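You operate a simulated robot arm through the tools that you are given. There is no shell and no other tool. Be economical: measure what you need, move in short steps, check, and stop when the job is done.

The job below is to be done with a simulated two-armed robot. You get a single attempt, and the scene is never put back.

TASK
Take the white ring tube and put it on the bottom shelf behind the side trolley. Then put the red ring tube from the bench top by the spinner on the counter top. Then take the green square block and put it on top of the grey pack on the bench top by the spinner. Then fetch the green ring tube and stand it on top of the gold round lens. Then put the black puck on the bench top by the spinner away on the mat before the grey lamp box. Then take the orange capped tube and put it on the bottom shelf behind the side trolley. Then take the red puck on the bench top by the spinner and put it away on the mat before the grey lamp box. Then open the small white drawer, take the green tube cap from the inside of the small white drawer and put it on the shelf under the band machine, then shut the drawer. Then push the lower cabinet door shut. Then put the dish from the right half of the blue bench on the middle shelf of the store cabinet. Do these in the order given. Set down upright: green ring tube.

It is judged by the outcome, as a careful person would: the job done as asked, and still so three seconds after it is handed in. It fails if anything else is knocked over, pushed out of place, dropped, spilled or broken. A push-on lid holds only when it is set on centred and level and pressed home; a screw cap is set on level and turned clockwise until tight.

THE ROBOT
Two 7-joint arms with two-finger parallel grippers on one trunk, on a base that drives. Base frame: it is fixed to the floor where the robot stands at the start and does not move with it; the origin is under the middle of the robot, x ahead of it, y to its left, z up; the surface under the hand at the start is at about z = 0.76. Units: m, rad, N and s.
The left shoulder is at the start at [0.064, 0.135, 1.102], the right one opposite. With the tool pointing down near the work surface each hand reaches from about 0.1 to 0.64 m from the robot's upright axis, wherever it stands, measured 20 degrees to its own side. Places, roughly: black puck (5x5x3 cm) [0.7, 0.2, 0.8]; bottom shelf behind the side trolley [0.6, -0.1, 0.2]; counter top [-3, -2.9, 0.8]; dish (12x12x3 cm) [-2.7, 2.9, 0.8]; gold round lens (4x4x4 cm) [0.4, 0.1, 0.8]; green ring tube (3x3x6 cm) [0.6, 0.3, 0.8]; green square block (4x4x4 cm) [0.5, 0.3, 0.8]; green tube cap (3x3x2 cm) [3, 0, 0.9]; grey pack [0.5, 0, 0.75]; lower cabinet door [3.6, -5.8, 0.4]; mat before the grey lamp box (30x15 cm) [2.28, -6, 0.78]; middle shelf of the store cabinet [-3.1, 4.8, 0.7]; orange capped tube (2x2x6 cm) [0.9, 0.3, 0.8]; red puck (5x5x3 cm) [1.4, 0.3, 0.8]; red ring tube (3x3x6 cm) [0.6, 0.2, 0.8]; shelf under the band machine [4.1, -3.6, 0.3]; small white drawer [3, 0, 0.9]; white ring tube (3x3x6 cm) [0.5, 0.1, 0.8]. Payload 1.57 kg a hand.
The tool frame of a hand sits at the grasp point between the pads (the TCP): z along the fingers, y along the line on which they close. The tips reach 0.03 m beyond it. The gripper opens to 0.08 m. The fingers are 0.017 m wide and 0.012 m thick; the gripper's body (0.04 by 0.082 m) begins 0.08 m behind the TCP.
Orientation is that of the tool frame in the base frame, as a unit quaternion [w, x, y, z]. With the fingers straight down and closing along the base's y, the tool's x points along the base's -x, its y along +y and its z along -z.

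THE INTERFACE
- The arms move only by the tool step_arm. It takes "left_targets", "right_targets" or both (then of equal length, played together; a hand with none holds still); each is a list that holds one entry, the list of rows, each a list of 7 numbers: the shift along the tool's x, y, z in m, then the turn, a rotation vector about the tool's x, y, z in rad, then the finger opening in m, from 0 to 0.08. In form: [[[tx, ty, tz, rx, ry, rz, claw], ...]]. A call has 1 to 10 rows; each row is the pose to reach, as a shift and turn from the pose commanded when the call began, along the tool's axes at that moment. A row lasts 0.2 s, in which the tool goes at most 0.05 m and 0.15 rad; a call with a longer step from one row to the next is refused whole, and so is a gripper value outside its range. Where a pose cannot be reached the arm comes as near as it can. A force on the tool above 40 N (or 10 N above the force at the start of the call, whichever is more), or a blocked arm, ends the call early, and 0.2 s more pass. The fingers move at their own pace (about 0.153 m/s each) and stop on an object; they squeeze with about 29 N. The grip force told is the motor's: it shows also when the fingers shut on nothing. Time passes only in rows, and 0.2 s behind the last, so rows that repeat a pose let the fingers close. The reply holds the time, the measured pose of the TCP, the force on the tool along the base axes, the opening and the grip force, in the units named above and with some noise, with the torque about the TCP (base axes, N m) and any sound that the robot's microphone picked up.
- Cameras (640 x 400 px; columns grow to the right, rows downward): "scene" is now at [0.1233, 0.0161, 1.3157]; the picture's right is [0.18, -0.98, 0.00], its down [-0.69, -0.13, -0.72] and it looks along [0.70, 0.13, -0.70] (base axes); focal length 228 px, centre (320, 200). "left" rides on the left gripper at [0.072, 0.007, -0.122] in its tool frame; the picture's right is [-0.09, 1.00, 0.00], its down [-0.84, -0.08, -0.54] and it looks along [-0.54, -0.05, 0.84] (tool axes); focal length 238 px, centre (320, 200). "right" rides on the right gripper at [0.072, -0.007, -0.122] in its tool frame; the picture's right is [0.09, 1.00, 0.00], its down [-0.84, 0.08, -0.54] and it looks along [-0.54, 0.05, 0.84] (tool axes); focal length 238 px, centre (320, 200).
- snapshot(camera): a new picture of that camera. It takes no simulated time.
- raise_lower(by): slides the trunk up (or, below 0, down) by that many m; the arms and the scene camera ride with it, the base frame stays. It gives what a move gives, with no picture.
- roll_base(legs): drives the robot by 1 to 6 legs, each [ahead, left, turn to the left] in m, m and rad, along the robot's own axes; the way and the turn of a leg run together, so that a leg with both is an arc; at most 1.5 m and 3.142 rad a leg. The arms and the cameras ride along, it lands a little off, and it stops where it bumps. It gives what a move gives.
- pan_tilt(pan, tilt): turns the head with the scene camera to pan (to the left, within 1.501 rad either way) and tilt (down, from -0.506 to 1.204), counted from straight ahead of the robot. It gives what a move gives.
- point_at(camera, pixels): for up to 12 pixels [column, row] of the newest picture of that camera ("zoom" is the newest enlarged one), the place [x, y, z] in the base frame of the surface seen there, good to about 0.003 m. It takes no simulated time.
- enlarge(camera, box): a new picture of the part [left, top, right, bottom] of that camera's present view, enlarged. It takes no simulated time.
- hand_in(): hands the job in; it is judged then, once.

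Work in short steps. Measure before you move; look again where a grasp or a placing could have gone wrong, and mend it. You have 357 turns and 286 pictures in all, those below and enlarged ones among them. Open the grippers and draw the arms clear of the work before you hand the job in, unless the task says otherwise; then end with one line.

The tools are called after "Emit:" as a command line: name --argument value ..., lists and objects as JSON in quotes. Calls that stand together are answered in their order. step_arm: Moves the arms, as the interface text tells. Its arguments: {"type":"object","properties":{"left_targets":{"type":"array"},"right_targets":{"type":"array"}},"required":[]} The other tools are called the same way: raise_lower (by) slides the trunk up or down; roll_base (legs) drives the base; pan_tilt (pan, tilt) turns the head that bears the scene camera; snapshot (camera) takes a picture; point_at (camera, pixels) gives the place of the surface under pixels of a picture; enlarge (camera, box) takes an enlarged picture of a part of a camera's view; hand_in () hands the job in.

At the start:

```text
t: 0.0
left_position: [0.4136, 0.3395, 1.07]
left_orientation: [0.004, -0.001, 1.0, 0.0]
left_ft_force: [-0.1, -0.4, 0.1]
left_wrist_torque: [0.01, 0.0, 0.02]
left_width: 0.0801
left_finger_force: 0.1
right_position: [0.4332, -0.0967, 1.1135]
right_orientation: [0.003, 0.0, 1.0, -0.002]
right_ft_force: [0.4, -1.2, 0.2]
right_wrist_torque: [-0.02, -0.01, -0.01]
right_width: 0.08
right_finger_force: 0.1
trunk travel left (down, up): [-0.675, 0.265]
robot x, y, heading: [-0.0001, -0.0002, 0.001]
head pan, tilt: [0.183, 0.78]
```

scene: 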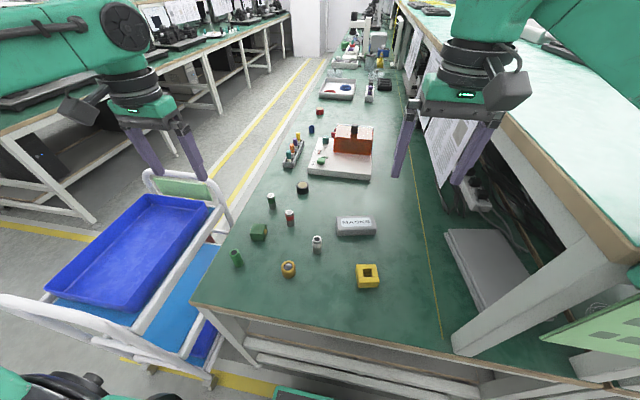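
right: 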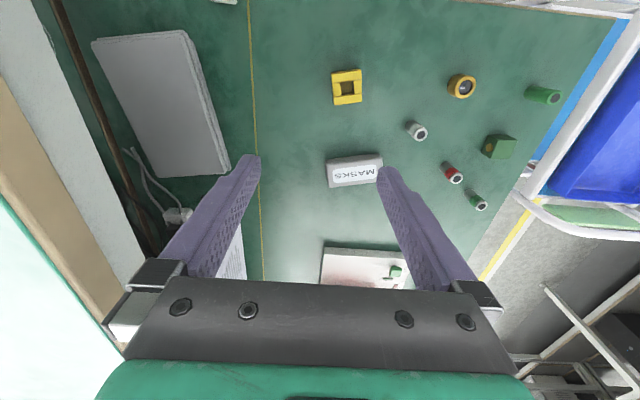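
left: 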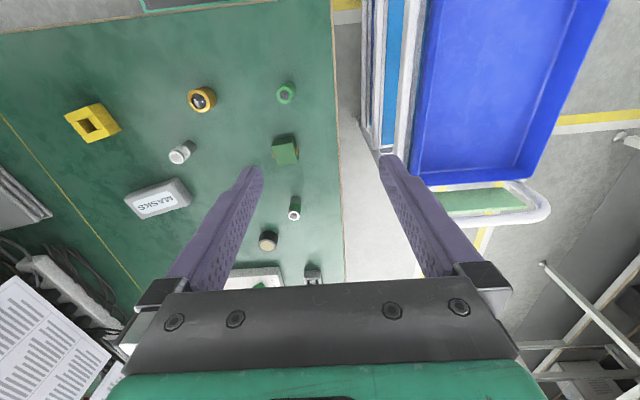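

The bench objects show in the scene view around (230-380, 180-290). I enlarge that part to identify and measure them.

Emit:
enlarge --camera "scene" --box '[200, 90, 440, 300]'

Emit:
point_at --camera "scene" --pixels '[[317, 238], [317, 248], [290, 212], [271, 196], [259, 231], [237, 253], [288, 264], [303, 185], [355, 220], [368, 268], [297, 137], [320, 110]]'

```text
1.90 times, centred on (320, 195) of scene
```

zoom: 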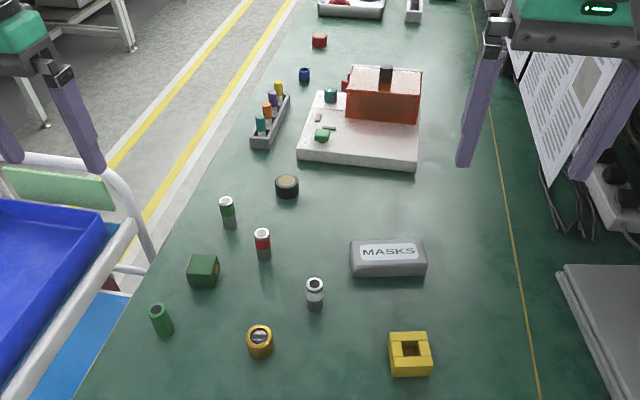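

```text
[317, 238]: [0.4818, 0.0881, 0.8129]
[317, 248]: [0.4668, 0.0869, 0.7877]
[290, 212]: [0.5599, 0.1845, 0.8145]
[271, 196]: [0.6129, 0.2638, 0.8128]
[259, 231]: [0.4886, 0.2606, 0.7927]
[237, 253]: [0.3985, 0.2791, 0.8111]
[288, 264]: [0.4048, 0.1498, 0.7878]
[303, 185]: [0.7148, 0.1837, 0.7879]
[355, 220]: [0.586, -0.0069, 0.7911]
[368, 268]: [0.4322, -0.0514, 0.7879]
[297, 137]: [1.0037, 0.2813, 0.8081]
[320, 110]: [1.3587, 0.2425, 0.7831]
```

The ring tubes are found: white (0.48,0.09), red (0.56,0.185), green (0.61,0.26). Now I look at the area below the bench for the bottom shelf.

Emit:
pan_tilt --pan 0.0 --tilt 1.15

Emit:
snapshot --camera "scene"

```text
t: 0.8
left_position: [0.4134, 0.3403, 1.0689]
left_orientation: [0.003, -0.001, 1.0, -0.001]
left_ft_force: [0.3, -0.5, -1.0]
left_wrist_torque: [0.0, -0.02, -0.02]
left_width: 0.08
left_finger_force: 0.1
right_position: [0.4319, -0.0954, 1.1151]
right_orientation: [0.003, 0.001, 1.0, 0.0]
right_ft_force: [-0.5, 1.0, -0.6]
right_wrist_torque: [-0.02, -0.01, 0.02]
right_width: 0.08
right_finger_force: 0.0
trunk travel left (down, up): [-0.675, 0.265]
robot x, y, heading: [-0.0026, 0.0023, -0.0]
head pan, tilt: [0.0, 1.15]
```

```text
281 pictures are left
```

scene: 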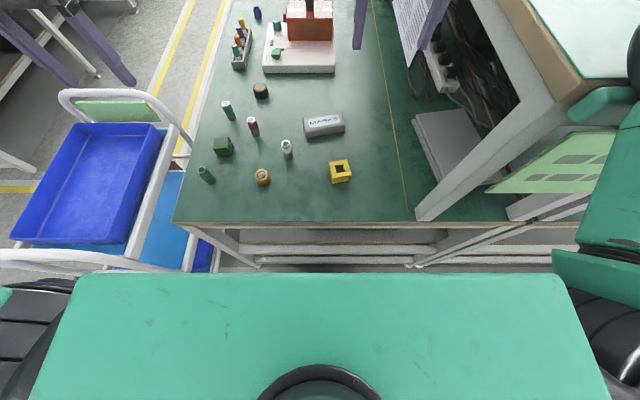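

I measure the bench front edge and the slats seen below it.

Emit:
point_at --camera "scene" --pixels '[[176, 222], [300, 226], [410, 224], [300, 236], [300, 248], [300, 260], [258, 262], [410, 262], [360, 236], [420, 215], [200, 262], [150, 262]]'

Emit:
enlarge --camera "scene" --box '[160, 200, 440, 280]'

```text
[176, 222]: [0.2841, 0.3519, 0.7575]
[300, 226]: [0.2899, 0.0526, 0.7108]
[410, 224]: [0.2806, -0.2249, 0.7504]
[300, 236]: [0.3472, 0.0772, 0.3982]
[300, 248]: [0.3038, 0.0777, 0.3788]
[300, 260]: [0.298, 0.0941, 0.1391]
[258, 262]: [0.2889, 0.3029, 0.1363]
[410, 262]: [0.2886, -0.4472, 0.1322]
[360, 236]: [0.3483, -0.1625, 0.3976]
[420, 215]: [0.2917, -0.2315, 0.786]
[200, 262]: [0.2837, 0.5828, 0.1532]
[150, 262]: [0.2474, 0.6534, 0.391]
```

```text
2.29 times, centred on (300, 240) of scene
```

zoom: 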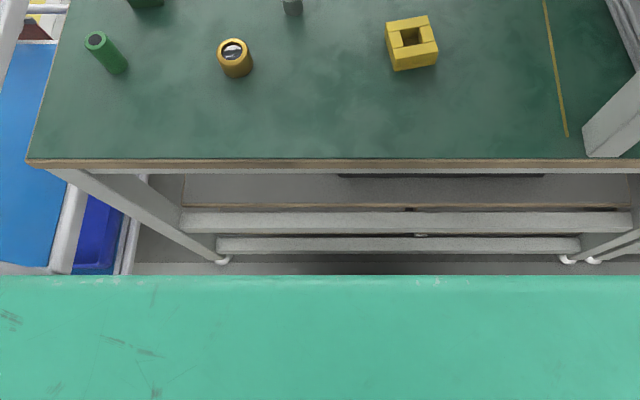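

Two under-bench levels appear (z≈0.40 and ~0.15). I back off, lower the trunk and look at the bottom shelf.

Emit:
roll_base --legs '[[-0.6, 0, 0]]'

Emit:
raise_lower --by -0.6

Emit:
pan_tilt --pan 0.0 --tilt 0.5

Emit:
snapshot --camera "scene"

```text
t: 4.3
left_position: [-0.1886, 0.3406, 1.0668]
left_orientation: [0.0, -0.002, 1.0, 0.0]
left_ft_force: [-0.2, 0.3, 0.5]
left_wrist_torque: [0.0, 0.02, -0.02]
left_width: 0.08
left_finger_force: 0.1
right_position: [-0.1695, -0.0953, 1.1114]
right_orientation: [0.0, -0.002, 1.0, 0.0]
right_ft_force: [-0.2, 0.2, 0.1]
right_wrist_torque: [-0.02, 0.01, 0.01]
right_width: 0.0801
right_finger_force: 0.0
trunk travel left (down, up): [-0.675, 0.265]
robot x, y, heading: [-0.6071, -0.0034, 0.0]
head pan, tilt: [0.0, 1.15]
```

```text
refused: -0.6 is not a number from -0.4 to 0.4
```

```text
t: 5.3
left_position: [-0.1895, 0.3389, 1.0665]
left_orientation: [0.001, -0.003, 1.0, 0.0]
left_ft_force: [0.1, 0.1, 0.2]
left_wrist_torque: [0.01, 0.05, 0.0]
left_width: 0.08
left_finger_force: 0.1
right_position: [-0.1691, -0.0964, 1.112]
right_orientation: [0.0, -0.001, 1.0, 0.0]
right_ft_force: [0.9, 0.7, -0.2]
right_wrist_torque: [-0.02, 0.01, 0.01]
right_width: 0.0802
right_finger_force: 0.0
trunk travel left (down, up): [-0.675, 0.265]
robot x, y, heading: [-0.6051, -0.0024, 0.005]
head pan, tilt: [0.0, 0.499]
```

```text
279 pictures are left
```

scene: 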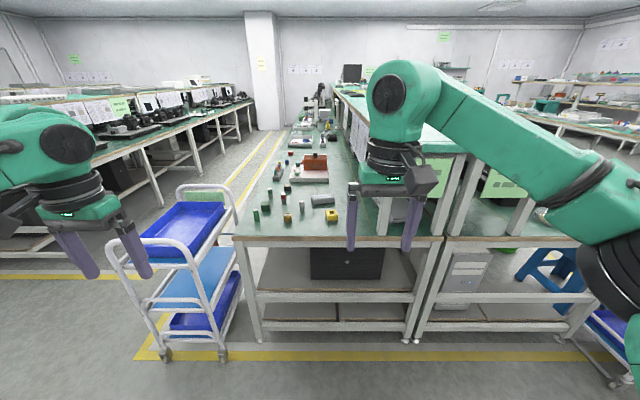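

The bench end and both shelves are visible. I enlarge and measure the bottom shelf around (330,312).

Emit:
enlarge --camera "scene" --box '[220, 200, 460, 350]'

Emit:
point_at --camera "scene" --pixels '[[290, 312], [330, 312], [380, 312], [330, 306], [330, 324], [330, 296], [330, 285], [330, 262], [262, 312], [405, 312], [240, 240], [440, 240]]'

```text
2.67 times, centred on (340, 275) of scene
```

zoom: 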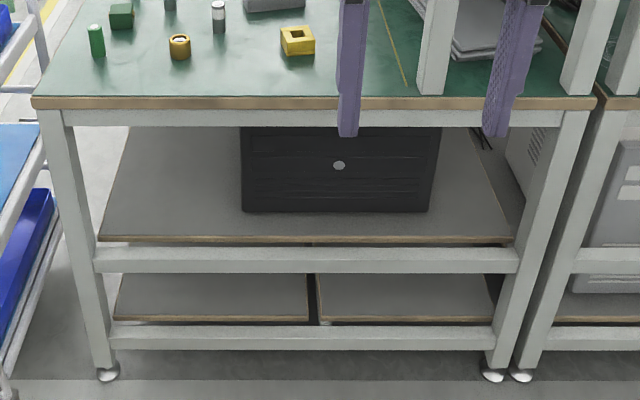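

```text
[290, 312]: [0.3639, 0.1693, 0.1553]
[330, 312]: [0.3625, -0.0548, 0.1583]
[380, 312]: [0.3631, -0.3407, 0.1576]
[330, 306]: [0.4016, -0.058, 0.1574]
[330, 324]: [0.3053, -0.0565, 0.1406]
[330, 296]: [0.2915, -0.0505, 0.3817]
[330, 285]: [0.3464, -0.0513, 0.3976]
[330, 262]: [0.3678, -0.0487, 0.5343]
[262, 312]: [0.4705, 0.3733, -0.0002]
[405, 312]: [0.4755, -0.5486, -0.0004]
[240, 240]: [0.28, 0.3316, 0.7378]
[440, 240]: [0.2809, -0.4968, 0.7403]
```

Bottom shelf top is z≈0.157 with front edge at x≈0.345, and the rail above ends near z 0.36. I'll grasp the white tube with the left hand pitched to 30° below horizontal so that it can be set upright on the shelf; first I pitch the hand here, clear of everything.

Emit:
step_arm --left_targets '[[[0, 0, 0, 0, -0.15, 0, 0.08], [0, 0, 0, 0, -0.3, 0, 0.08], [0, 0, 0, 0, -0.45, 0, 0.08], [0, 0, 0, 0, -0.6, 0, 0.08], [0, 0, 0, 0, -0.75, 0, 0.06], [0, 0, 0, 0, -0.9, 0, 0.06], [0, 0, 0, 0, -1.047, 0, 0.06]]]'

Emit:
snapshot --camera "scene"

```text
t: 6.9
left_position: [-0.1746, 0.346, 1.0672]
left_orientation: [0.499, -0.002, 0.867, 0.003]
left_ft_force: [0.1, 0.6, -0.3]
left_wrist_torque: [0.0, 0.01, 0.02]
left_width: 0.0599
left_finger_force: 0.0
left hand out of reach, approached as far as the arm can: row 6, 7
right_position: [-0.1675, -0.098, 1.1113]
right_orientation: [0.0, -0.002, 1.0, 0.0]
right_ft_force: [-0.1, -0.6, 0.9]
right_wrist_torque: [-0.01, 0.04, 0.03]
right_width: 0.0801
right_finger_force: 0.1
trunk travel left (down, up): [-0.675, 0.265]
robot x, y, heading: [-0.6113, -0.0036, -0.0]
head pan, tilt: [0.0, 0.499]
```

```text
277 pictures are left
```

scene: 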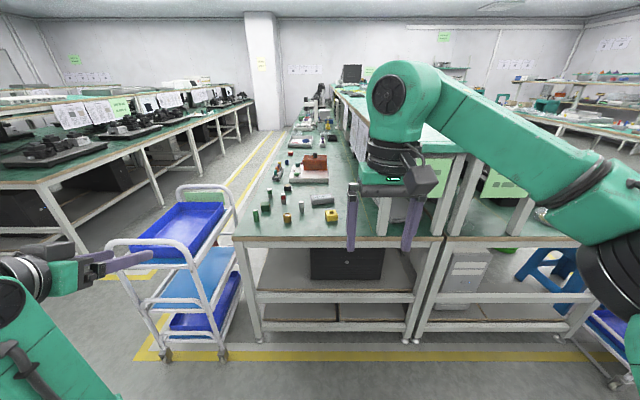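

The pitch works. I shift the left hand toward y≈0.09 and forward, and the right hand aside.

Emit:
step_arm --left_targets '[[[0.002, -0.042, 0.013, 0, 0, 0, 0.06], [0.004, -0.084, 0.026, 0, 0, 0, 0.06], [0.007, -0.126, 0.039, 0, 0, 0, 0.06], [0.009, -0.168, 0.052, 0, 0, 0, 0.06], [0.011, -0.21, 0.065, 0, 0, 0, 0.06], [0.0133, -0.25, 0.077, 0, 0, 0, 0.06]]]' --right_targets '[[[0, -0.04, 0, 0, 0, 0, 0.08], [0, -0.08, 0, 0, 0, 0, 0.08], [0, -0.12, 0, 0, 0, 0, 0.08], [0, -0.15, 0, 0, 0, 0, 0.08], [0, -0.15, 0, 0, 0, 0, 0.08], [0, -0.15, 0, 0, 0, 0, 0.08]]]'

Emit:
roll_base --legs '[[0.55, 0, 0]]'

Emit:
snapshot --camera "left"

Emit:
snapshot --camera "scene"

```text
t: 8.2
left_position: [-0.1112, 0.1486, 1.0901]
left_orientation: [0.57, -0.004, 0.821, 0.03]
left_ft_force: [-0.1, -0.5, -0.1]
left_wrist_torque: [-0.02, -0.04, 0.0]
left_width: 0.0599
left_finger_force: 0.1
right_position: [-0.1674, -0.2476, 1.1099]
right_orientation: [-0.001, -0.001, 1.0, 0.0]
right_ft_force: [0.5, 0.8, -1.0]
right_wrist_torque: [0.01, -0.01, -0.01]
right_width: 0.08
right_finger_force: 0.1
trunk travel left (down, up): [-0.675, 0.265]
robot x, y, heading: [-0.6094, -0.0005, 0.002]
head pan, tilt: [0.0, 0.499]
stopped in row 6 (left hand): the arm was blocked; the commanded pose is now the measured one
```

```text
t: 10.8
left_position: [0.3351, 0.1452, 1.0899]
left_orientation: [0.57, -0.001, 0.821, 0.03]
left_ft_force: [-0.3, 0.0, -0.2]
left_wrist_torque: [0.0, -0.01, -0.02]
left_width: 0.06
left_finger_force: 0.1
right_position: [0.2686, -0.2497, 1.11]
right_orientation: [-0.016, 0.004, 1.0, -0.002]
right_ft_force: [-1.5, 0.7, 1.4]
right_wrist_torque: [-0.02, -0.05, -0.05]
right_width: 0.0797
right_finger_force: 0.0
trunk travel left (down, up): [-0.675, 0.265]
robot x, y, heading: [-0.1627, -0.0028, -0.002]
head pan, tilt: [0.0, 0.499]
stopped in leg 1: the force on the tool passed its limit at 122 N (the readings are from after the stop); the commanded pose is now the measured one
```

```text
276 pictures are left
```

left: 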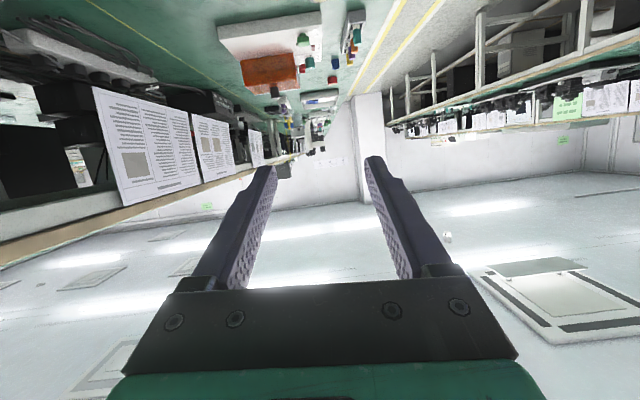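

```text
275 pictures are left
```

scene: 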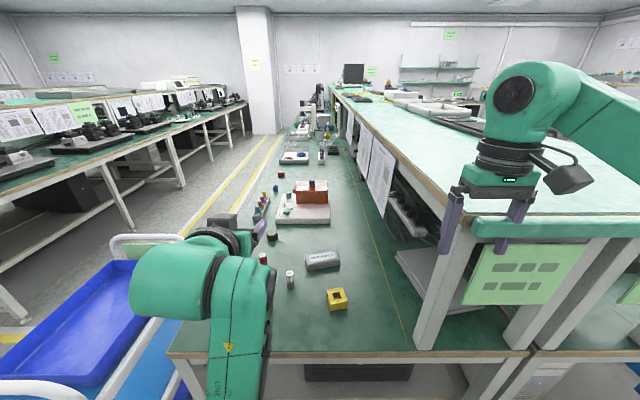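

The right hand bumped the white post of the bench rack at (450,215). I back off and raise the right hand, then check.

Emit:
roll_base --legs '[[-0.12, 0, 0]]'

Emit:
step_arm --right_targets '[[[0, 0.04, -0.03, 0, 0, 0, 0.08], [0, 0.08, -0.06, 0, 0, 0, 0.08], [0, 0.12, -0.09, 0, 0, 0, 0.08], [0, 0.12, -0.12, 0, 0, 0, 0.08], [0, 0.12, -0.15, 0, 0, 0, 0.08]]]'

Emit:
snapshot --camera "scene"

```text
t: 12.0
left_position: [0.2157, 0.145, 1.0894]
left_orientation: [0.569, -0.001, 0.822, 0.03]
left_ft_force: [-0.4, -0.6, -0.1]
left_wrist_torque: [-0.02, 0.06, 0.04]
left_width: 0.0601
left_finger_force: 0.1
right_position: [0.1481, -0.25, 1.1101]
right_orientation: [-0.018, 0.005, 1.0, -0.002]
right_ft_force: [-0.3, -0.1, 0.3]
right_wrist_torque: [0.0, -0.02, -0.01]
right_width: 0.0799
right_finger_force: 0.0
trunk travel left (down, up): [-0.675, 0.265]
robot x, y, heading: [-0.2828, 0.0008, -0.011]
head pan, tilt: [0.0, 0.499]
```

```text
t: 13.2
left_position: [0.2136, 0.1455, 1.0899]
left_orientation: [0.57, -0.001, 0.821, 0.03]
left_ft_force: [0.5, 0.5, -0.3]
left_wrist_torque: [0.0, -0.01, 0.0]
left_width: 0.06
left_finger_force: 0.0
right_position: [0.146, -0.1313, 1.236]
right_orientation: [-0.015, 0.004, 1.0, 0.0]
right_ft_force: [-0.5, -0.1, 0.1]
right_wrist_torque: [0.02, 0.0, 0.01]
right_width: 0.0798
right_finger_force: 0.1
right hand out of reach, approached as far as the arm can: row 5
trunk travel left (down, up): [-0.675, 0.265]
robot x, y, heading: [-0.2829, -0.0009, -0.002]
head pan, tilt: [0.0, 0.499]
```

```text
274 pictures are left
```

scene: 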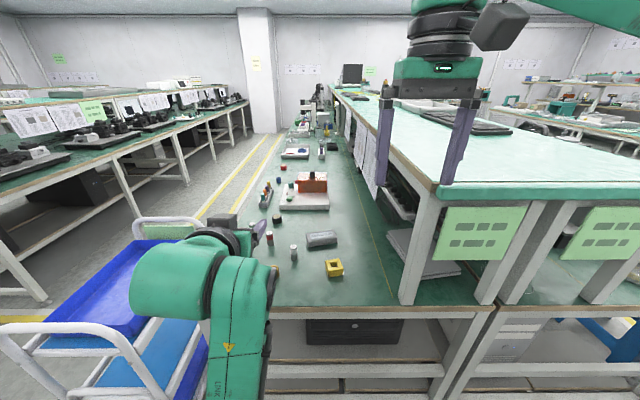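

I straighten the left hand to 30° pitch and extend it forward and down over the bench, away from the cramped pose.

Emit:
step_arm --left_targets '[[[0.009, -0.007, 0.034, 0.01, 0.03, -0.005, 0.06], [0.018, -0.014, 0.067, 0.02, 0.06, -0.01, 0.06], [0.026, -0.021, 0.1, 0.03, 0.09, -0.015, 0.06], [0.035, -0.028, 0.134, 0.04, 0.12, -0.02, 0.06], [0.044, -0.035, 0.167, 0.045, 0.15, -0.025, 0.06], [0.052, -0.042, 0.2, 0.05, 0.166, -0.03, 0.06]]]'

Emit:
snapshot --camera "scene"

Emit:
snapshot --camera "left"

```text
t: 14.6
left_position: [0.3832, 0.1147, 0.9697]
left_orientation: [0.499, -0.001, 0.866, 0.0]
left_ft_force: [-0.8, 0.0, -1.5]
left_wrist_torque: [-0.01, -0.01, 0.01]
left_width: 0.06
left_finger_force: 0.1
right_position: [0.1477, -0.1309, 1.2361]
right_orientation: [-0.016, 0.004, 1.0, -0.002]
right_ft_force: [-0.6, -0.7, -0.9]
right_wrist_torque: [-0.01, 0.02, 0.01]
right_width: 0.0801
right_finger_force: 0.2
trunk travel left (down, up): [-0.675, 0.265]
robot x, y, heading: [-0.2807, 0.0011, -0.001]
head pan, tilt: [0.0, 0.499]
```

```text
273 pictures are left
```

scene: 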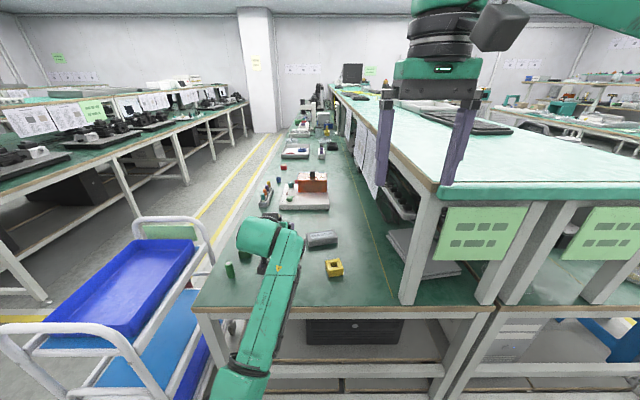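

```text
272 pictures are left
```

left: 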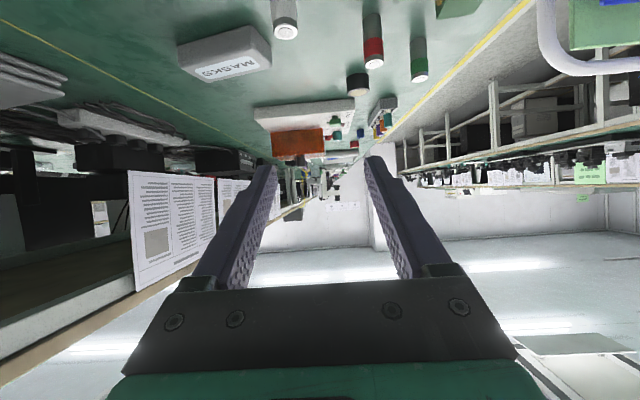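

The pose is good. I measure the white tube at (285,15)-(285,33) from the hand camera.

Emit:
point_at --camera "left" --pixels '[[285, 33], [273, 30], [298, 30], [285, 15], [285, 22], [285, 3]]'

```text
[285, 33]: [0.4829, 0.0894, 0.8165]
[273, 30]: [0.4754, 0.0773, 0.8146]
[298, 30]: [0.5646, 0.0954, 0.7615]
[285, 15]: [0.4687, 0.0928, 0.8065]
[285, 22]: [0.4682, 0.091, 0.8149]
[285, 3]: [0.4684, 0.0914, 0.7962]
```

Tube centre is about (0.483, 0.089), top z 0.817. I descend to a pre-grasp and slide in along the fingers, then close.

Emit:
step_arm --left_targets '[[[0.026, -0.007, 0.024, 0, 0, 0, 0.06], [0.052, -0.013, 0.047, 0, 0, 0, 0.06], [0.078, -0.02, 0.071, 0, 0, 0, 0.06], [0.1014, -0.026, 0.0943, 0, 0, 0, 0.06], [0.1014, -0.026, 0.0943, 0, 0, 0, 0.06]]]'

Emit:
snapshot --camera "left"

```text
t: 15.8
left_position: [0.4134, 0.0883, 0.8353]
left_orientation: [0.5, -0.002, 0.866, 0.001]
left_ft_force: [0.3, -0.4, -0.4]
left_wrist_torque: [-0.06, -0.04, 0.0]
left_width: 0.0599
left_finger_force: 0.1
right_position: [0.146, -0.1314, 1.2365]
right_orientation: [-0.015, 0.005, 1.0, -0.002]
right_ft_force: [-0.3, 0.5, -0.2]
right_wrist_torque: [0.01, -0.04, -0.04]
right_width: 0.08
right_finger_force: 0.1
trunk travel left (down, up): [-0.675, 0.265]
robot x, y, heading: [-0.2846, -0.002, -0.003]
head pan, tilt: [0.0, 0.499]
```

```text
271 pictures are left
```

left: 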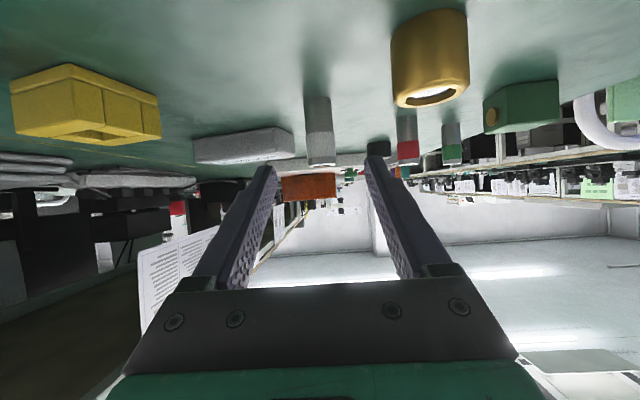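

The tube (318,130) is centred between the fingers. I advance 0.08 m and close.

Emit:
step_arm --left_targets '[[[0, 0, 0.03, 0, 0, 0, 0.06], [0, 0, 0.06, 0, 0, 0, 0.06], [0, 0, 0.08, 0, 0, 0, 0.06], [0, 0, 0.08, 0, 0, 0, 0.06], [0, 0, 0.08, 0, 0, 0, 0.0], [0, 0, 0.08, 0, 0, 0, 0.0], [0, 0, 0.08, 0, 0, 0, 0.0]]]'

Emit:
snapshot --camera "left"

```text
t: 17.4
left_position: [0.4573, 0.0893, 0.8104]
left_orientation: [0.5, -0.001, 0.866, 0.0]
left_ft_force: [-0.8, -0.4, -0.5]
left_wrist_torque: [0.03, -0.01, -0.01]
left_width: 0.0228
left_finger_force: 29.1
left hand out of reach, approached as far as the arm can: row 2, 3, 4, 5, 6, 7
right_position: [0.147, -0.1298, 1.2356]
right_orientation: [-0.016, 0.005, 1.0, -0.002]
right_ft_force: [-0.2, 0.0, 0.6]
right_wrist_torque: [0.01, 0.0, 0.0]
right_width: 0.0799
right_finger_force: 0.0
trunk travel left (down, up): [-0.675, 0.265]
robot x, y, heading: [-0.2854, -0.0023, -0.001]
head pan, tilt: [0.0, 0.499]
```

```text
270 pictures are left
```

left: 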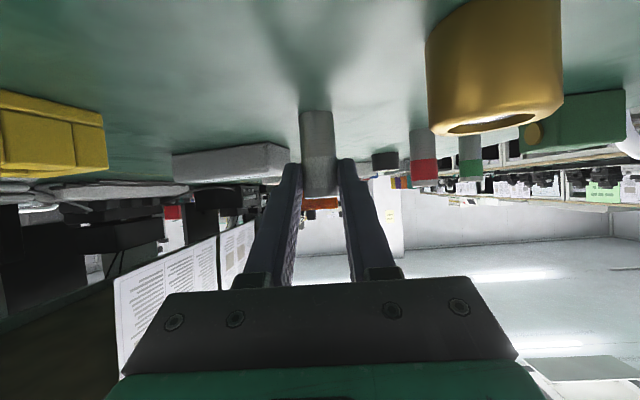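

The arm ran out of reach and the tips gripped the tube too shallowly. I open, roll ahead 0.03 m, and regrip.

Emit:
step_arm --left_targets '[[[0, 0, 0, 0, 0, 0, 0.06], [0, 0, 0, 0, 0, 0, 0.06]]]'

Emit:
roll_base --legs '[[0.03, 0, 0]]'

Emit:
snapshot --camera "left"

```text
t: 18.0
left_position: [0.4559, 0.0886, 0.8101]
left_orientation: [0.5, -0.002, 0.866, 0.001]
left_ft_force: [0.9, 0.3, 0.3]
left_wrist_torque: [0.0, 0.0, 0.03]
left_width: 0.0601
left_finger_force: 0.1
right_position: [0.1462, -0.1304, 1.236]
right_orientation: [-0.016, 0.005, 1.0, -0.002]
right_ft_force: [0.2, 0.0, 0.2]
right_wrist_torque: [0.04, -0.02, 0.0]
right_width: 0.0802
right_finger_force: 0.0
trunk travel left (down, up): [-0.675, 0.265]
robot x, y, heading: [-0.2833, -0.0059, -0.007]
head pan, tilt: [0.0, 0.499]
```

```text
t: 18.9
left_position: [0.4847, 0.0869, 0.8131]
left_orientation: [0.501, 0.0, 0.865, -0.001]
left_ft_force: [-0.5, 0.1, 0.1]
left_wrist_torque: [-0.01, 0.04, 0.01]
left_width: 0.0599
left_finger_force: 0.0
right_position: [0.1716, -0.1319, 1.2375]
right_orientation: [-0.013, 0.006, 1.0, -0.002]
right_ft_force: [-0.7, -0.5, 0.6]
right_wrist_torque: [-0.02, -0.04, 0.0]
right_width: 0.08
right_finger_force: 0.0
trunk travel left (down, up): [-0.675, 0.265]
robot x, y, heading: [-0.2539, -0.0003, -0.007]
head pan, tilt: [0.0, 0.499]
```

```text
269 pictures are left
```

left: 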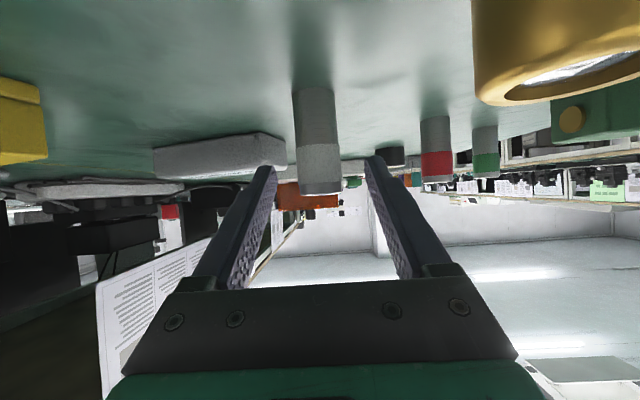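

TCP is at the tube's x; I lower 0.018 m and close.

Emit:
step_arm --left_targets '[[[0.015, 0.001, 0.008, 0, 0, 0, 0.06], [0.015, 0.001, 0.008, 0, 0, 0, 0.06], [0.015, 0.001, 0.008, 0, 0, 0, 0.0], [0.015, 0.001, 0.008, 0, 0, 0, 0.0], [0.015, 0.001, 0.008, 0, 0, 0, 0.0]]]'

Emit:
snapshot --camera "left"

```text
t: 20.1
left_position: [0.4878, 0.0927, 0.7994]
left_orientation: [0.503, -0.004, 0.864, 0.004]
left_ft_force: [1.7, -0.4, 3.8]
left_wrist_torque: [0.0, -0.01, 0.02]
left_width: 0.0227
left_finger_force: 29.2
left hand out of reach, approached as far as the arm can: row 1
right_position: [0.1758, -0.1311, 1.2366]
right_orientation: [-0.016, 0.004, 1.0, -0.002]
right_ft_force: [0.4, 0.5, -0.4]
right_wrist_torque: [-0.01, 0.0, 0.0]
right_width: 0.08
right_finger_force: 0.1
trunk travel left (down, up): [-0.675, 0.265]
robot x, y, heading: [-0.2524, -0.0005, -0.008]
head pan, tilt: [0.0, 0.499]
```

```text
268 pictures are left
```

left: 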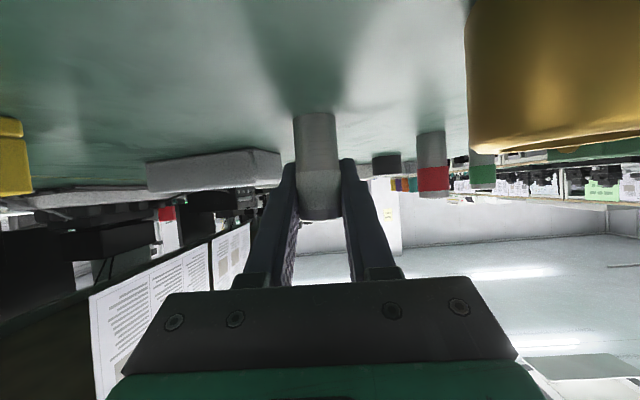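

The tube is gripped. I lift it 0.08 m and look.

Emit:
step_arm --left_targets '[[[-0.023, 0, -0.013, 0, 0, 0, 0.0], [-0.046, 0, -0.027, 0, 0, 0, 0.0], [-0.0693, 0, -0.04, 0, 0, 0, 0.0], [-0.0953, 0, -0.055, 0, 0, 0, 0.0]]]'

Emit:
snapshot --camera "left"

Emit:
snapshot --camera "scene"

```text
t: 21.1
left_position: [0.4868, 0.0881, 0.9025]
left_orientation: [0.5, -0.001, 0.866, 0.001]
left_ft_force: [-0.7, -0.3, -1.4]
left_wrist_torque: [-0.03, -0.01, 0.03]
left_width: 0.0232
left_finger_force: 29.7
right_position: [0.1759, -0.1316, 1.2362]
right_orientation: [-0.015, 0.005, 1.0, -0.001]
right_ft_force: [-0.3, 0.0, 0.0]
right_wrist_torque: [0.02, -0.04, 0.0]
right_width: 0.0802
right_finger_force: 0.1
trunk travel left (down, up): [-0.675, 0.265]
robot x, y, heading: [-0.2508, 0.0005, -0.004]
head pan, tilt: [0.0, 0.499]
```

```text
267 pictures are left
```

left: 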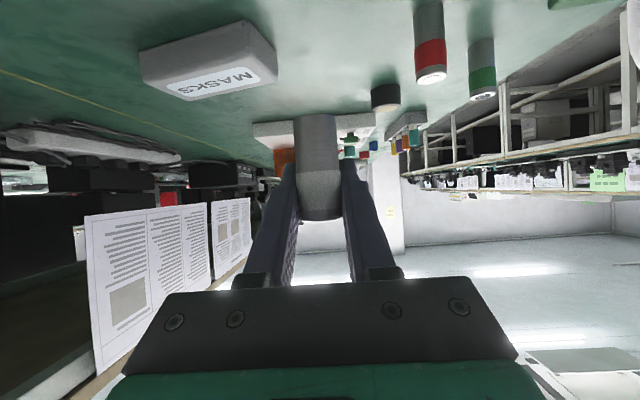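

```text
266 pictures are left
```

scene: 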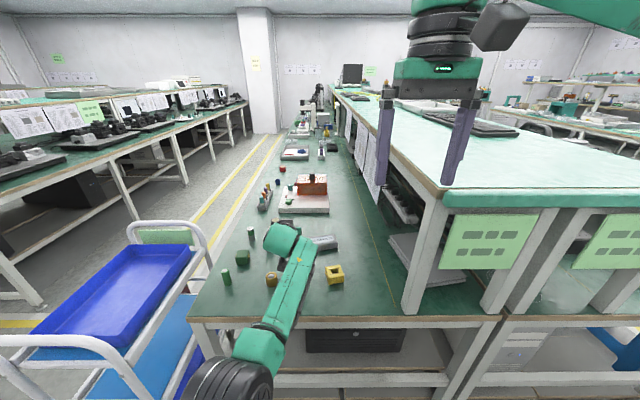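

White tube held. I back off 0.5 m and lower the trunk so the hand faces the bottom shelf opening.

Emit:
roll_base --legs '[[-0.5, 0, 0]]'

Emit:
raise_lower --by -0.4

Emit:
raise_lower --by -0.2

Emit:
pan_tilt --pan 0.0 --tilt 0.45

Emit:
snapshot --camera "scene"

```text
t: 24.0
left_position: [-0.0124, 0.0969, 0.9015]
left_orientation: [0.499, -0.006, 0.866, 0.003]
left_ft_force: [0.1, -0.2, 0.0]
left_wrist_torque: [0.01, 0.03, 0.02]
left_width: 0.0232
left_finger_force: 28.7
right_position: [-0.3212, -0.1273, 1.2366]
right_orientation: [-0.016, 0.001, 1.0, -0.002]
right_ft_force: [-0.2, 0.4, -0.5]
right_wrist_torque: [0.01, 0.01, 0.0]
right_width: 0.0801
right_finger_force: 0.0
trunk travel left (down, up): [-0.675, 0.265]
robot x, y, heading: [-0.748, -0.0014, 0.01]
head pan, tilt: [0.0, 0.499]
```

```text
t: 27.8
left_position: [-0.0134, 0.0966, 0.5038]
left_orientation: [0.5, -0.006, 0.866, 0.003]
left_ft_force: [0.3, 0.2, -1.5]
left_wrist_torque: [0.01, -0.03, 0.02]
left_width: 0.0231
left_finger_force: 29.1
right_position: [-0.3225, -0.1269, 0.8354]
right_orientation: [-0.016, 0.0, 1.0, -0.002]
right_ft_force: [0.1, 0.5, 0.3]
right_wrist_torque: [0.0, 0.02, 0.0]
right_width: 0.0799
right_finger_force: 0.1
trunk travel left (down, up): [-0.275, 0.665]
robot x, y, heading: [-0.7508, 0.0006, 0.007]
head pan, tilt: [0.0, 0.499]
```

```text
t: 30.0
left_position: [-0.0137, 0.0954, 0.3027]
left_orientation: [0.5, -0.005, 0.866, 0.003]
left_ft_force: [-0.4, 0.9, -1.1]
left_wrist_torque: [-0.02, -0.02, 0.0]
left_width: 0.0231
left_finger_force: 29.1
right_position: [-0.3226, -0.1267, 0.6362]
right_orientation: [-0.016, -0.001, 1.0, -0.002]
right_ft_force: [0.1, 0.9, 0.0]
right_wrist_torque: [0.01, 0.01, 0.0]
right_width: 0.0799
right_finger_force: 0.1
trunk travel left (down, up): [-0.075, 0.865]
robot x, y, heading: [-0.7541, -0.002, 0.001]
head pan, tilt: [0.0, 0.499]
```

```text
t: 30.6
left_position: [-0.0139, 0.0961, 0.302]
left_orientation: [0.5, -0.006, 0.866, 0.003]
left_ft_force: [-0.1, 0.8, -0.7]
left_wrist_torque: [-0.01, -0.01, 0.0]
left_width: 0.0232
left_finger_force: 28.4
right_position: [-0.3219, -0.1279, 0.6358]
right_orientation: [-0.015, 0.0, 1.0, -0.003]
right_ft_force: [-0.2, -0.9, 0.5]
right_wrist_torque: [0.01, 0.0, 0.0]
right_width: 0.0802
right_finger_force: 0.0
trunk travel left (down, up): [-0.075, 0.865]
robot x, y, heading: [-0.7556, -0.003, 0.005]
head pan, tilt: [0.0, 0.45]
```

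```text
265 pictures are left
```

scene: 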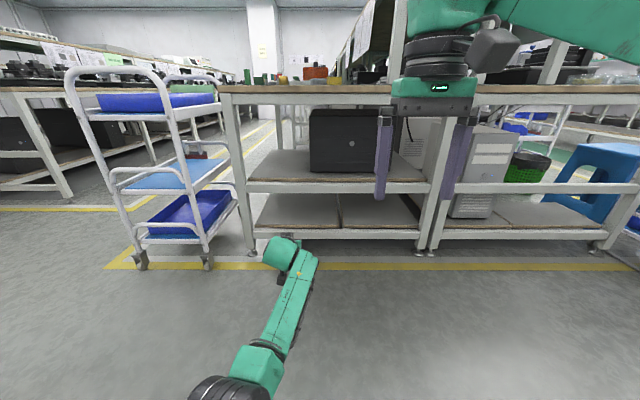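

Clear view of the opening. I measure the rails and shelf: middle rail at rows 180-195, bottom rail around 228-240.

Emit:
point_at --camera "scene" --pixels '[[320, 184], [320, 190], [320, 192], [320, 194], [320, 198], [320, 205], [320, 215], [320, 224], [320, 230], [320, 236], [300, 205], [285, 215]]'

Emit:
enlarge --camera "scene" --box '[220, 150, 440, 290]'

```text
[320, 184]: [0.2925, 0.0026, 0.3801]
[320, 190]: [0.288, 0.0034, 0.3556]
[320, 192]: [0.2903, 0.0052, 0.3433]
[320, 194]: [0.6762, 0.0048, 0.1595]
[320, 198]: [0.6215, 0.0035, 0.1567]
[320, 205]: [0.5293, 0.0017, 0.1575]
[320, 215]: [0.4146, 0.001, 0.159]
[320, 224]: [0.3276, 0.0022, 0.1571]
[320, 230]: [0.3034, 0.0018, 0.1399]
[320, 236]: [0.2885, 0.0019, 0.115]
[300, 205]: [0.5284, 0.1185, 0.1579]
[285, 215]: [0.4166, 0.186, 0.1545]
```

```text
2.86 times, centred on (330, 220) of scene
```

zoom: 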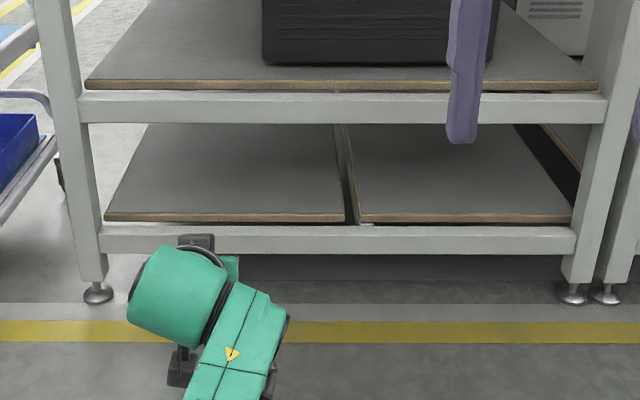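

I measure the wrist housing relative to the TCP for clearance.

Emit:
point_at --camera "zoom" --pixels '[[140, 310], [160, 260], [190, 255], [215, 265], [190, 290], [195, 242], [182, 238], [212, 238], [230, 268], [235, 300], [260, 310], [170, 320]]'

```text
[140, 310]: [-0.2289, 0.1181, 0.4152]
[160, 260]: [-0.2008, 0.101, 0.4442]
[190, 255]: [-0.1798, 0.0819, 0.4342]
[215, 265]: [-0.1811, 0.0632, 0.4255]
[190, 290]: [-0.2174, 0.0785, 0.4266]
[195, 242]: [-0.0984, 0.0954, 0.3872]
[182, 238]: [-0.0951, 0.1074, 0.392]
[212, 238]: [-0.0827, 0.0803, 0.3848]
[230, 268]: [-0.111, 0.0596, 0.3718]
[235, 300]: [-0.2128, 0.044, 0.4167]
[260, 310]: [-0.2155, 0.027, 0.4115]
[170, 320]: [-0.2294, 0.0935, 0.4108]
```

The wrist profile leaves ~2 cm clearance under the rail with TCP at x 0.39, z 0.215. I lower the hand and drive in 0.4 m.

Emit:
step_arm --left_targets '[[[0.0377, 0, 0.0217, 0, 0, 0, 0.0], [0.0753, 0, 0.0435, 0, 0, 0, 0.0], [0.0753, 0, 0.0435, 0, 0, 0, 0.0]]]'

Emit:
roll_base --legs '[[0.28, 0, 0]]'

Emit:
snapshot --camera "scene"

```text
t: 31.4
left_position: [-0.0142, 0.0942, 0.2155]
left_orientation: [0.5, -0.005, 0.866, 0.003]
left_ft_force: [-0.1, 0.2, -1.3]
left_wrist_torque: [-0.02, -0.01, -0.01]
left_width: 0.0231
left_finger_force: 29.5
right_position: [-0.3229, -0.1271, 0.6356]
right_orientation: [-0.016, 0.0, 1.0, -0.002]
right_ft_force: [0.7, -0.3, -0.1]
right_wrist_torque: [-0.01, -0.03, -0.01]
right_width: 0.0802
right_finger_force: 0.0
trunk travel left (down, up): [-0.075, 0.865]
robot x, y, heading: [-0.7532, -0.0012, 0.006]
head pan, tilt: [0.0, 0.45]
```

```text
t: 33.4
left_position: [0.2594, 0.0964, 0.215]
left_orientation: [0.499, -0.006, 0.867, 0.003]
left_ft_force: [0.8, 0.7, -1.4]
left_wrist_torque: [-0.01, 0.01, -0.02]
left_width: 0.0232
left_finger_force: 29.1
right_position: [-0.0469, -0.1247, 0.6365]
right_orientation: [-0.016, 0.0, 1.0, -0.002]
right_ft_force: [0.5, -0.2, -0.3]
right_wrist_torque: [0.02, -0.03, 0.0]
right_width: 0.08
right_finger_force: 0.1
trunk travel left (down, up): [-0.075, 0.865]
robot x, y, heading: [-0.4755, -0.0008, 0.01]
head pan, tilt: [0.0, 0.45]
```

```text
263 pictures are left
```

scene: 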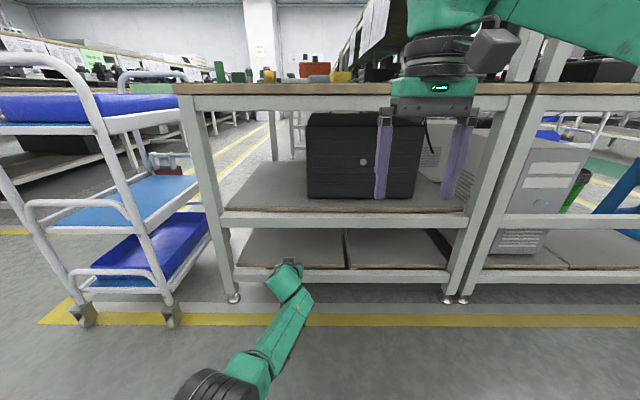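

On course; I roll in the last 0.13 m.

Emit:
roll_base --legs '[[0.13, 0, 0]]'

Emit:
snapshot --camera "left"

Emit:
enlarge --camera "scene" --box '[180, 180, 460, 350]'

```text
t: 34.6
left_position: [0.3932, 0.0977, 0.2149]
left_orientation: [0.499, -0.006, 0.867, 0.003]
left_ft_force: [0.9, 0.3, -1.0]
left_wrist_torque: [0.01, -0.07, 0.0]
left_width: 0.0231
left_finger_force: 28.8
right_position: [0.0856, -0.1242, 0.6355]
right_orientation: [-0.016, 0.0, 1.0, -0.002]
right_ft_force: [-0.1, -0.9, 0.1]
right_wrist_torque: [0.01, 0.04, -0.05]
right_width: 0.0802
right_finger_force: 0.0
trunk travel left (down, up): [-0.075, 0.865]
robot x, y, heading: [-0.3452, 0.0018, 0.007]
head pan, tilt: [0.0, 0.45]
```

```text
262 pictures are left
```

left: 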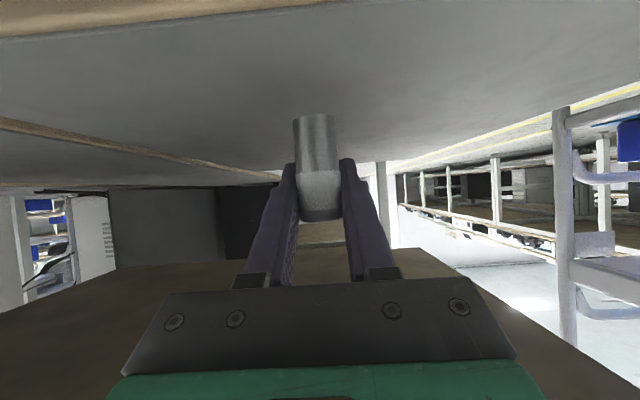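

```text
2.29 times, centred on (320, 265) of scene
```

zoom: 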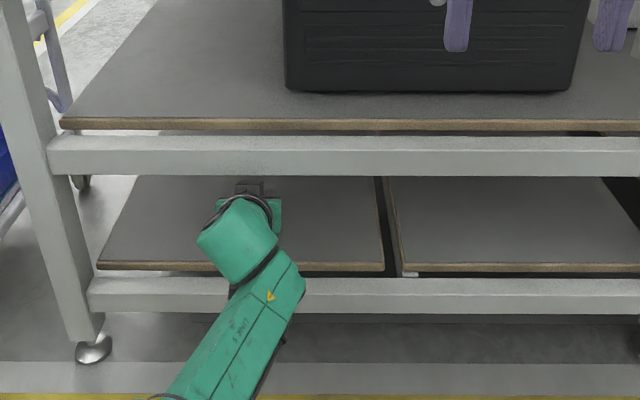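

The tube is over the left board. I lower 0.015 m and release.

Emit:
step_arm --left_targets '[[[0.007, 0, 0.004, 0, 0, 0, 0.0], [0.0125, 0, 0.0072, 0, 0, 0, 0.0], [0.0134, 0, 0.0078, 0, 0, 0, 0.0], [0.0134, 0, 0.0078, 0, 0, 0, 0.0]]]'

Emit:
snapshot --camera "left"

```text
t: 35.6
left_position: [0.393, 0.0985, 0.1996]
left_orientation: [0.498, -0.005, 0.867, 0.003]
left_ft_force: [-0.1, 0.3, -1.0]
left_wrist_torque: [0.01, -0.02, -0.01]
left_width: 0.0229
left_finger_force: 29.3
right_position: [0.0848, -0.1245, 0.636]
right_orientation: [-0.016, 0.0, 1.0, -0.002]
right_ft_force: [-0.3, -0.3, 0.4]
right_wrist_torque: [0.0, -0.02, 0.0]
right_width: 0.08
right_finger_force: 0.2
trunk travel left (down, up): [-0.075, 0.865]
robot x, y, heading: [-0.348, 0.0001, 0.004]
head pan, tilt: [0.0, 0.45]
```

```text
260 pictures are left
```

left: 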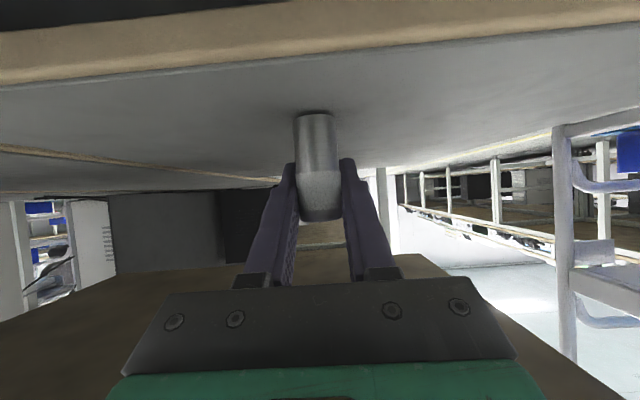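

No contact force yet; I lower a few mm more in small steps until it touches.

Emit:
step_arm --left_targets '[[[0.0017, 0, 0.001, 0, 0, 0, 0.0], [0.0035, 0, 0.002, 0, 0, 0, 0.0], [0.0035, 0, 0.002, 0, 0, 0, 0.0]]]'

Emit:
point_at --camera "left" --pixels '[[317, 125], [317, 112], [300, 112], [250, 112], [380, 112]]'

```text
t: 36.4
left_position: [0.3938, 0.0981, 0.1972]
left_orientation: [0.501, -0.006, 0.865, 0.003]
left_ft_force: [0.4, -1.2, 2.5]
left_wrist_torque: [-0.06, -0.02, -0.05]
left_width: 0.0229
left_finger_force: 28.6
right_position: [0.084, -0.1246, 0.6371]
right_orientation: [-0.015, 0.0, 1.0, -0.002]
right_ft_force: [0.3, 0.7, -0.2]
right_wrist_torque: [0.02, 0.01, 0.01]
right_width: 0.0799
right_finger_force: 0.0
trunk travel left (down, up): [-0.075, 0.865]
robot x, y, heading: [-0.3419, 0.003, 0.006]
head pan, tilt: [0.0, 0.45]
```

```text
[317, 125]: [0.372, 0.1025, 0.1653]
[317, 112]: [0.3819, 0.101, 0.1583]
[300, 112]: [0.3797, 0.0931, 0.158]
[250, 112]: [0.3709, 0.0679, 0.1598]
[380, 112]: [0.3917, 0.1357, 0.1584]
```

Contact felt (2.5 N). I open and withdraw along the finger axis.

Emit:
step_arm --left_targets '[[[0, 0, 0, 0, 0, 0, 0.03], [0, 0, 0, 0, 0, 0, 0.05], [0, 0, 0, 0, 0, 0, 0.05], [0, 0, -0.025, 0, 0, 0, 0.05], [0, 0, -0.055, 0, 0, 0, 0.05], [0, 0, -0.085, 0, 0, 0, 0.05]]]'

Emit:
snapshot --camera "left"

```text
t: 38.0
left_position: [0.3326, 0.1219, 0.2642]
left_orientation: [0.518, -0.011, 0.855, 0.024]
left_ft_force: [0.0, 0.4, 0.7]
left_wrist_torque: [0.0, 0.03, -0.02]
left_width: 0.0501
left_finger_force: 0.1
right_position: [0.0849, -0.1235, 0.6367]
right_orientation: [-0.015, 0.0, 1.0, -0.002]
right_ft_force: [-1.1, -0.6, -0.9]
right_wrist_torque: [-0.01, 0.0, 0.01]
right_width: 0.0799
right_finger_force: 0.2
trunk travel left (down, up): [-0.075, 0.865]
robot x, y, heading: [-0.3453, 0.0009, 0.008]
head pan, tilt: [0.0, 0.45]
stopped in row 6 (left hand): the arm was blocked; the commanded pose is now the measured one
```

```text
259 pictures are left
```

left: 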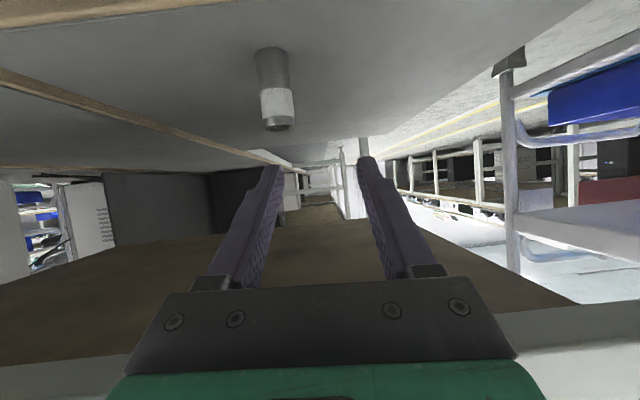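

The tube stands upright on the shelf. I drive straight back.

Emit:
roll_base --legs '[[-0.4, 0, 0]]'

Emit:
raise_lower --by 0.4

Emit:
raise_lower --by 0.2

Emit:
snapshot --camera "scene"

```text
t: 40.5
left_position: [-0.0638, 0.1231, 0.2628]
left_orientation: [0.518, -0.014, 0.855, 0.027]
left_ft_force: [-0.7, -0.8, -1.0]
left_wrist_torque: [0.0, -0.01, -0.01]
left_width: 0.0501
left_finger_force: 0.0
right_position: [-0.3089, -0.1251, 0.6368]
right_orientation: [-0.015, -0.003, 1.0, -0.002]
right_ft_force: [1.0, 0.7, -0.3]
right_wrist_torque: [-0.01, -0.01, 0.0]
right_width: 0.0798
right_finger_force: 0.1
trunk travel left (down, up): [-0.075, 0.865]
robot x, y, heading: [-0.7408, -0.0017, 0.013]
head pan, tilt: [0.0, 0.45]
```

```text
t: 44.3
left_position: [-0.064, 0.1229, 0.6606]
left_orientation: [0.518, -0.014, 0.855, 0.028]
left_ft_force: [0.4, -0.2, 0.3]
left_wrist_torque: [-0.01, 0.02, 0.04]
left_width: 0.0499
left_finger_force: 0.1
right_position: [-0.31, -0.124, 1.0363]
right_orientation: [-0.016, -0.003, 1.0, -0.001]
right_ft_force: [0.8, -0.5, -0.1]
right_wrist_torque: [-0.03, 0.0, 0.03]
right_width: 0.0798
right_finger_force: 0.0
trunk travel left (down, up): [-0.475, 0.465]
robot x, y, heading: [-0.7426, -0.0016, 0.012]
head pan, tilt: [0.0, 0.45]
```

```text
t: 46.5
left_position: [-0.0639, 0.1232, 0.8615]
left_orientation: [0.518, -0.013, 0.855, 0.027]
left_ft_force: [-0.2, -0.1, -0.2]
left_wrist_torque: [0.01, 0.01, 0.02]
left_width: 0.0498
left_finger_force: 0.0
right_position: [-0.31, -0.1243, 1.2361]
right_orientation: [-0.015, -0.003, 1.0, -0.002]
right_ft_force: [-0.7, -0.3, 0.0]
right_wrist_torque: [0.01, -0.04, 0.0]
right_width: 0.0799
right_finger_force: 0.0
trunk travel left (down, up): [-0.675, 0.265]
robot x, y, heading: [-0.7367, -0.0031, 0.009]
head pan, tilt: [0.0, 0.45]
```

```text
258 pictures are left
```

scene: 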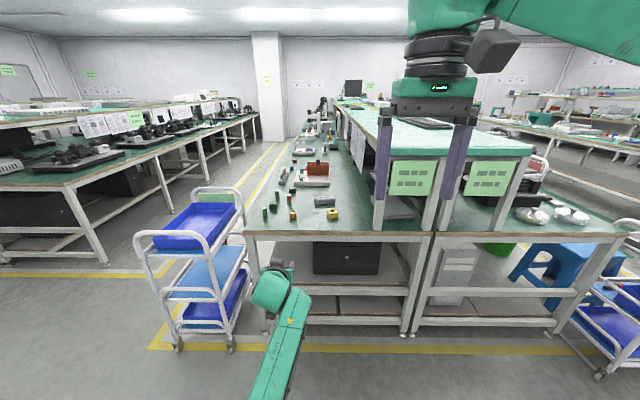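

Step 1 done. Now I return the left hand to top-down and pull it up, ready for the red ring tube.

Emit:
step_arm --left_targets '[[[-0.0105, 0.0145, -0.033, 0.007, 0.1365, 0.004, 0.06], [-0.021, 0.029, -0.066, 0.014, 0.273, 0.0075, 0.06], [-0.0317, 0.0435, -0.099, 0.021, 0.4095, 0.011, 0.06], [-0.042, 0.058, -0.1315, 0.0285, 0.546, 0.015, 0.06], [-0.0528, 0.0725, -0.164, 0.0356, 0.6825, 0.019, 0.06], [-0.0633, 0.087, -0.197, 0.043, 0.819, 0.0225, 0.06], [-0.0739, 0.1015, -0.23, 0.05, 0.9555, 0.026, 0.06], [-0.0844, 0.116, -0.263, 0.057, 1.092, 0.03, 0.06]]]'

Emit:
snapshot --camera "scene"

```text
t: 48.3
left_position: [-0.2, 0.2446, 1.0574]
left_orientation: [0.028, 0.003, 1.0, 0.002]
left_ft_force: [0.2, -1.2, -0.4]
left_wrist_torque: [0.01, -0.01, 0.03]
left_width: 0.0601
left_finger_force: 0.0
left hand out of reach, approached as far as the arm can: row 6, 7, 8
right_position: [-0.3108, -0.1252, 1.2364]
right_orientation: [-0.016, -0.003, 1.0, -0.001]
right_ft_force: [0.3, 0.3, 0.1]
right_wrist_torque: [-0.02, -0.02, 0.02]
right_width: 0.0797
right_finger_force: 0.0
trunk travel left (down, up): [-0.675, 0.265]
robot x, y, heading: [-0.7399, -0.001, 0.012]
head pan, tilt: [0.0, 0.45]
```

```text
257 pictures are left
```

scene: 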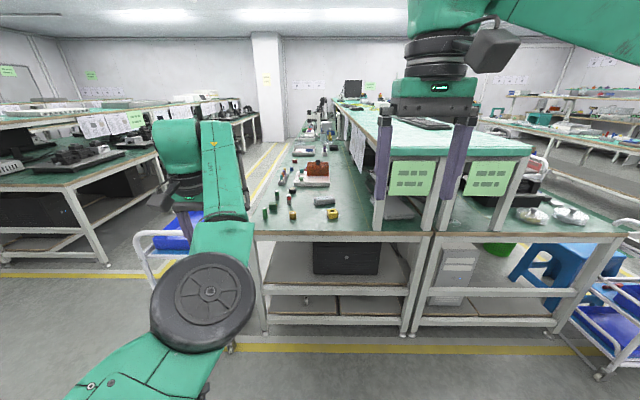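

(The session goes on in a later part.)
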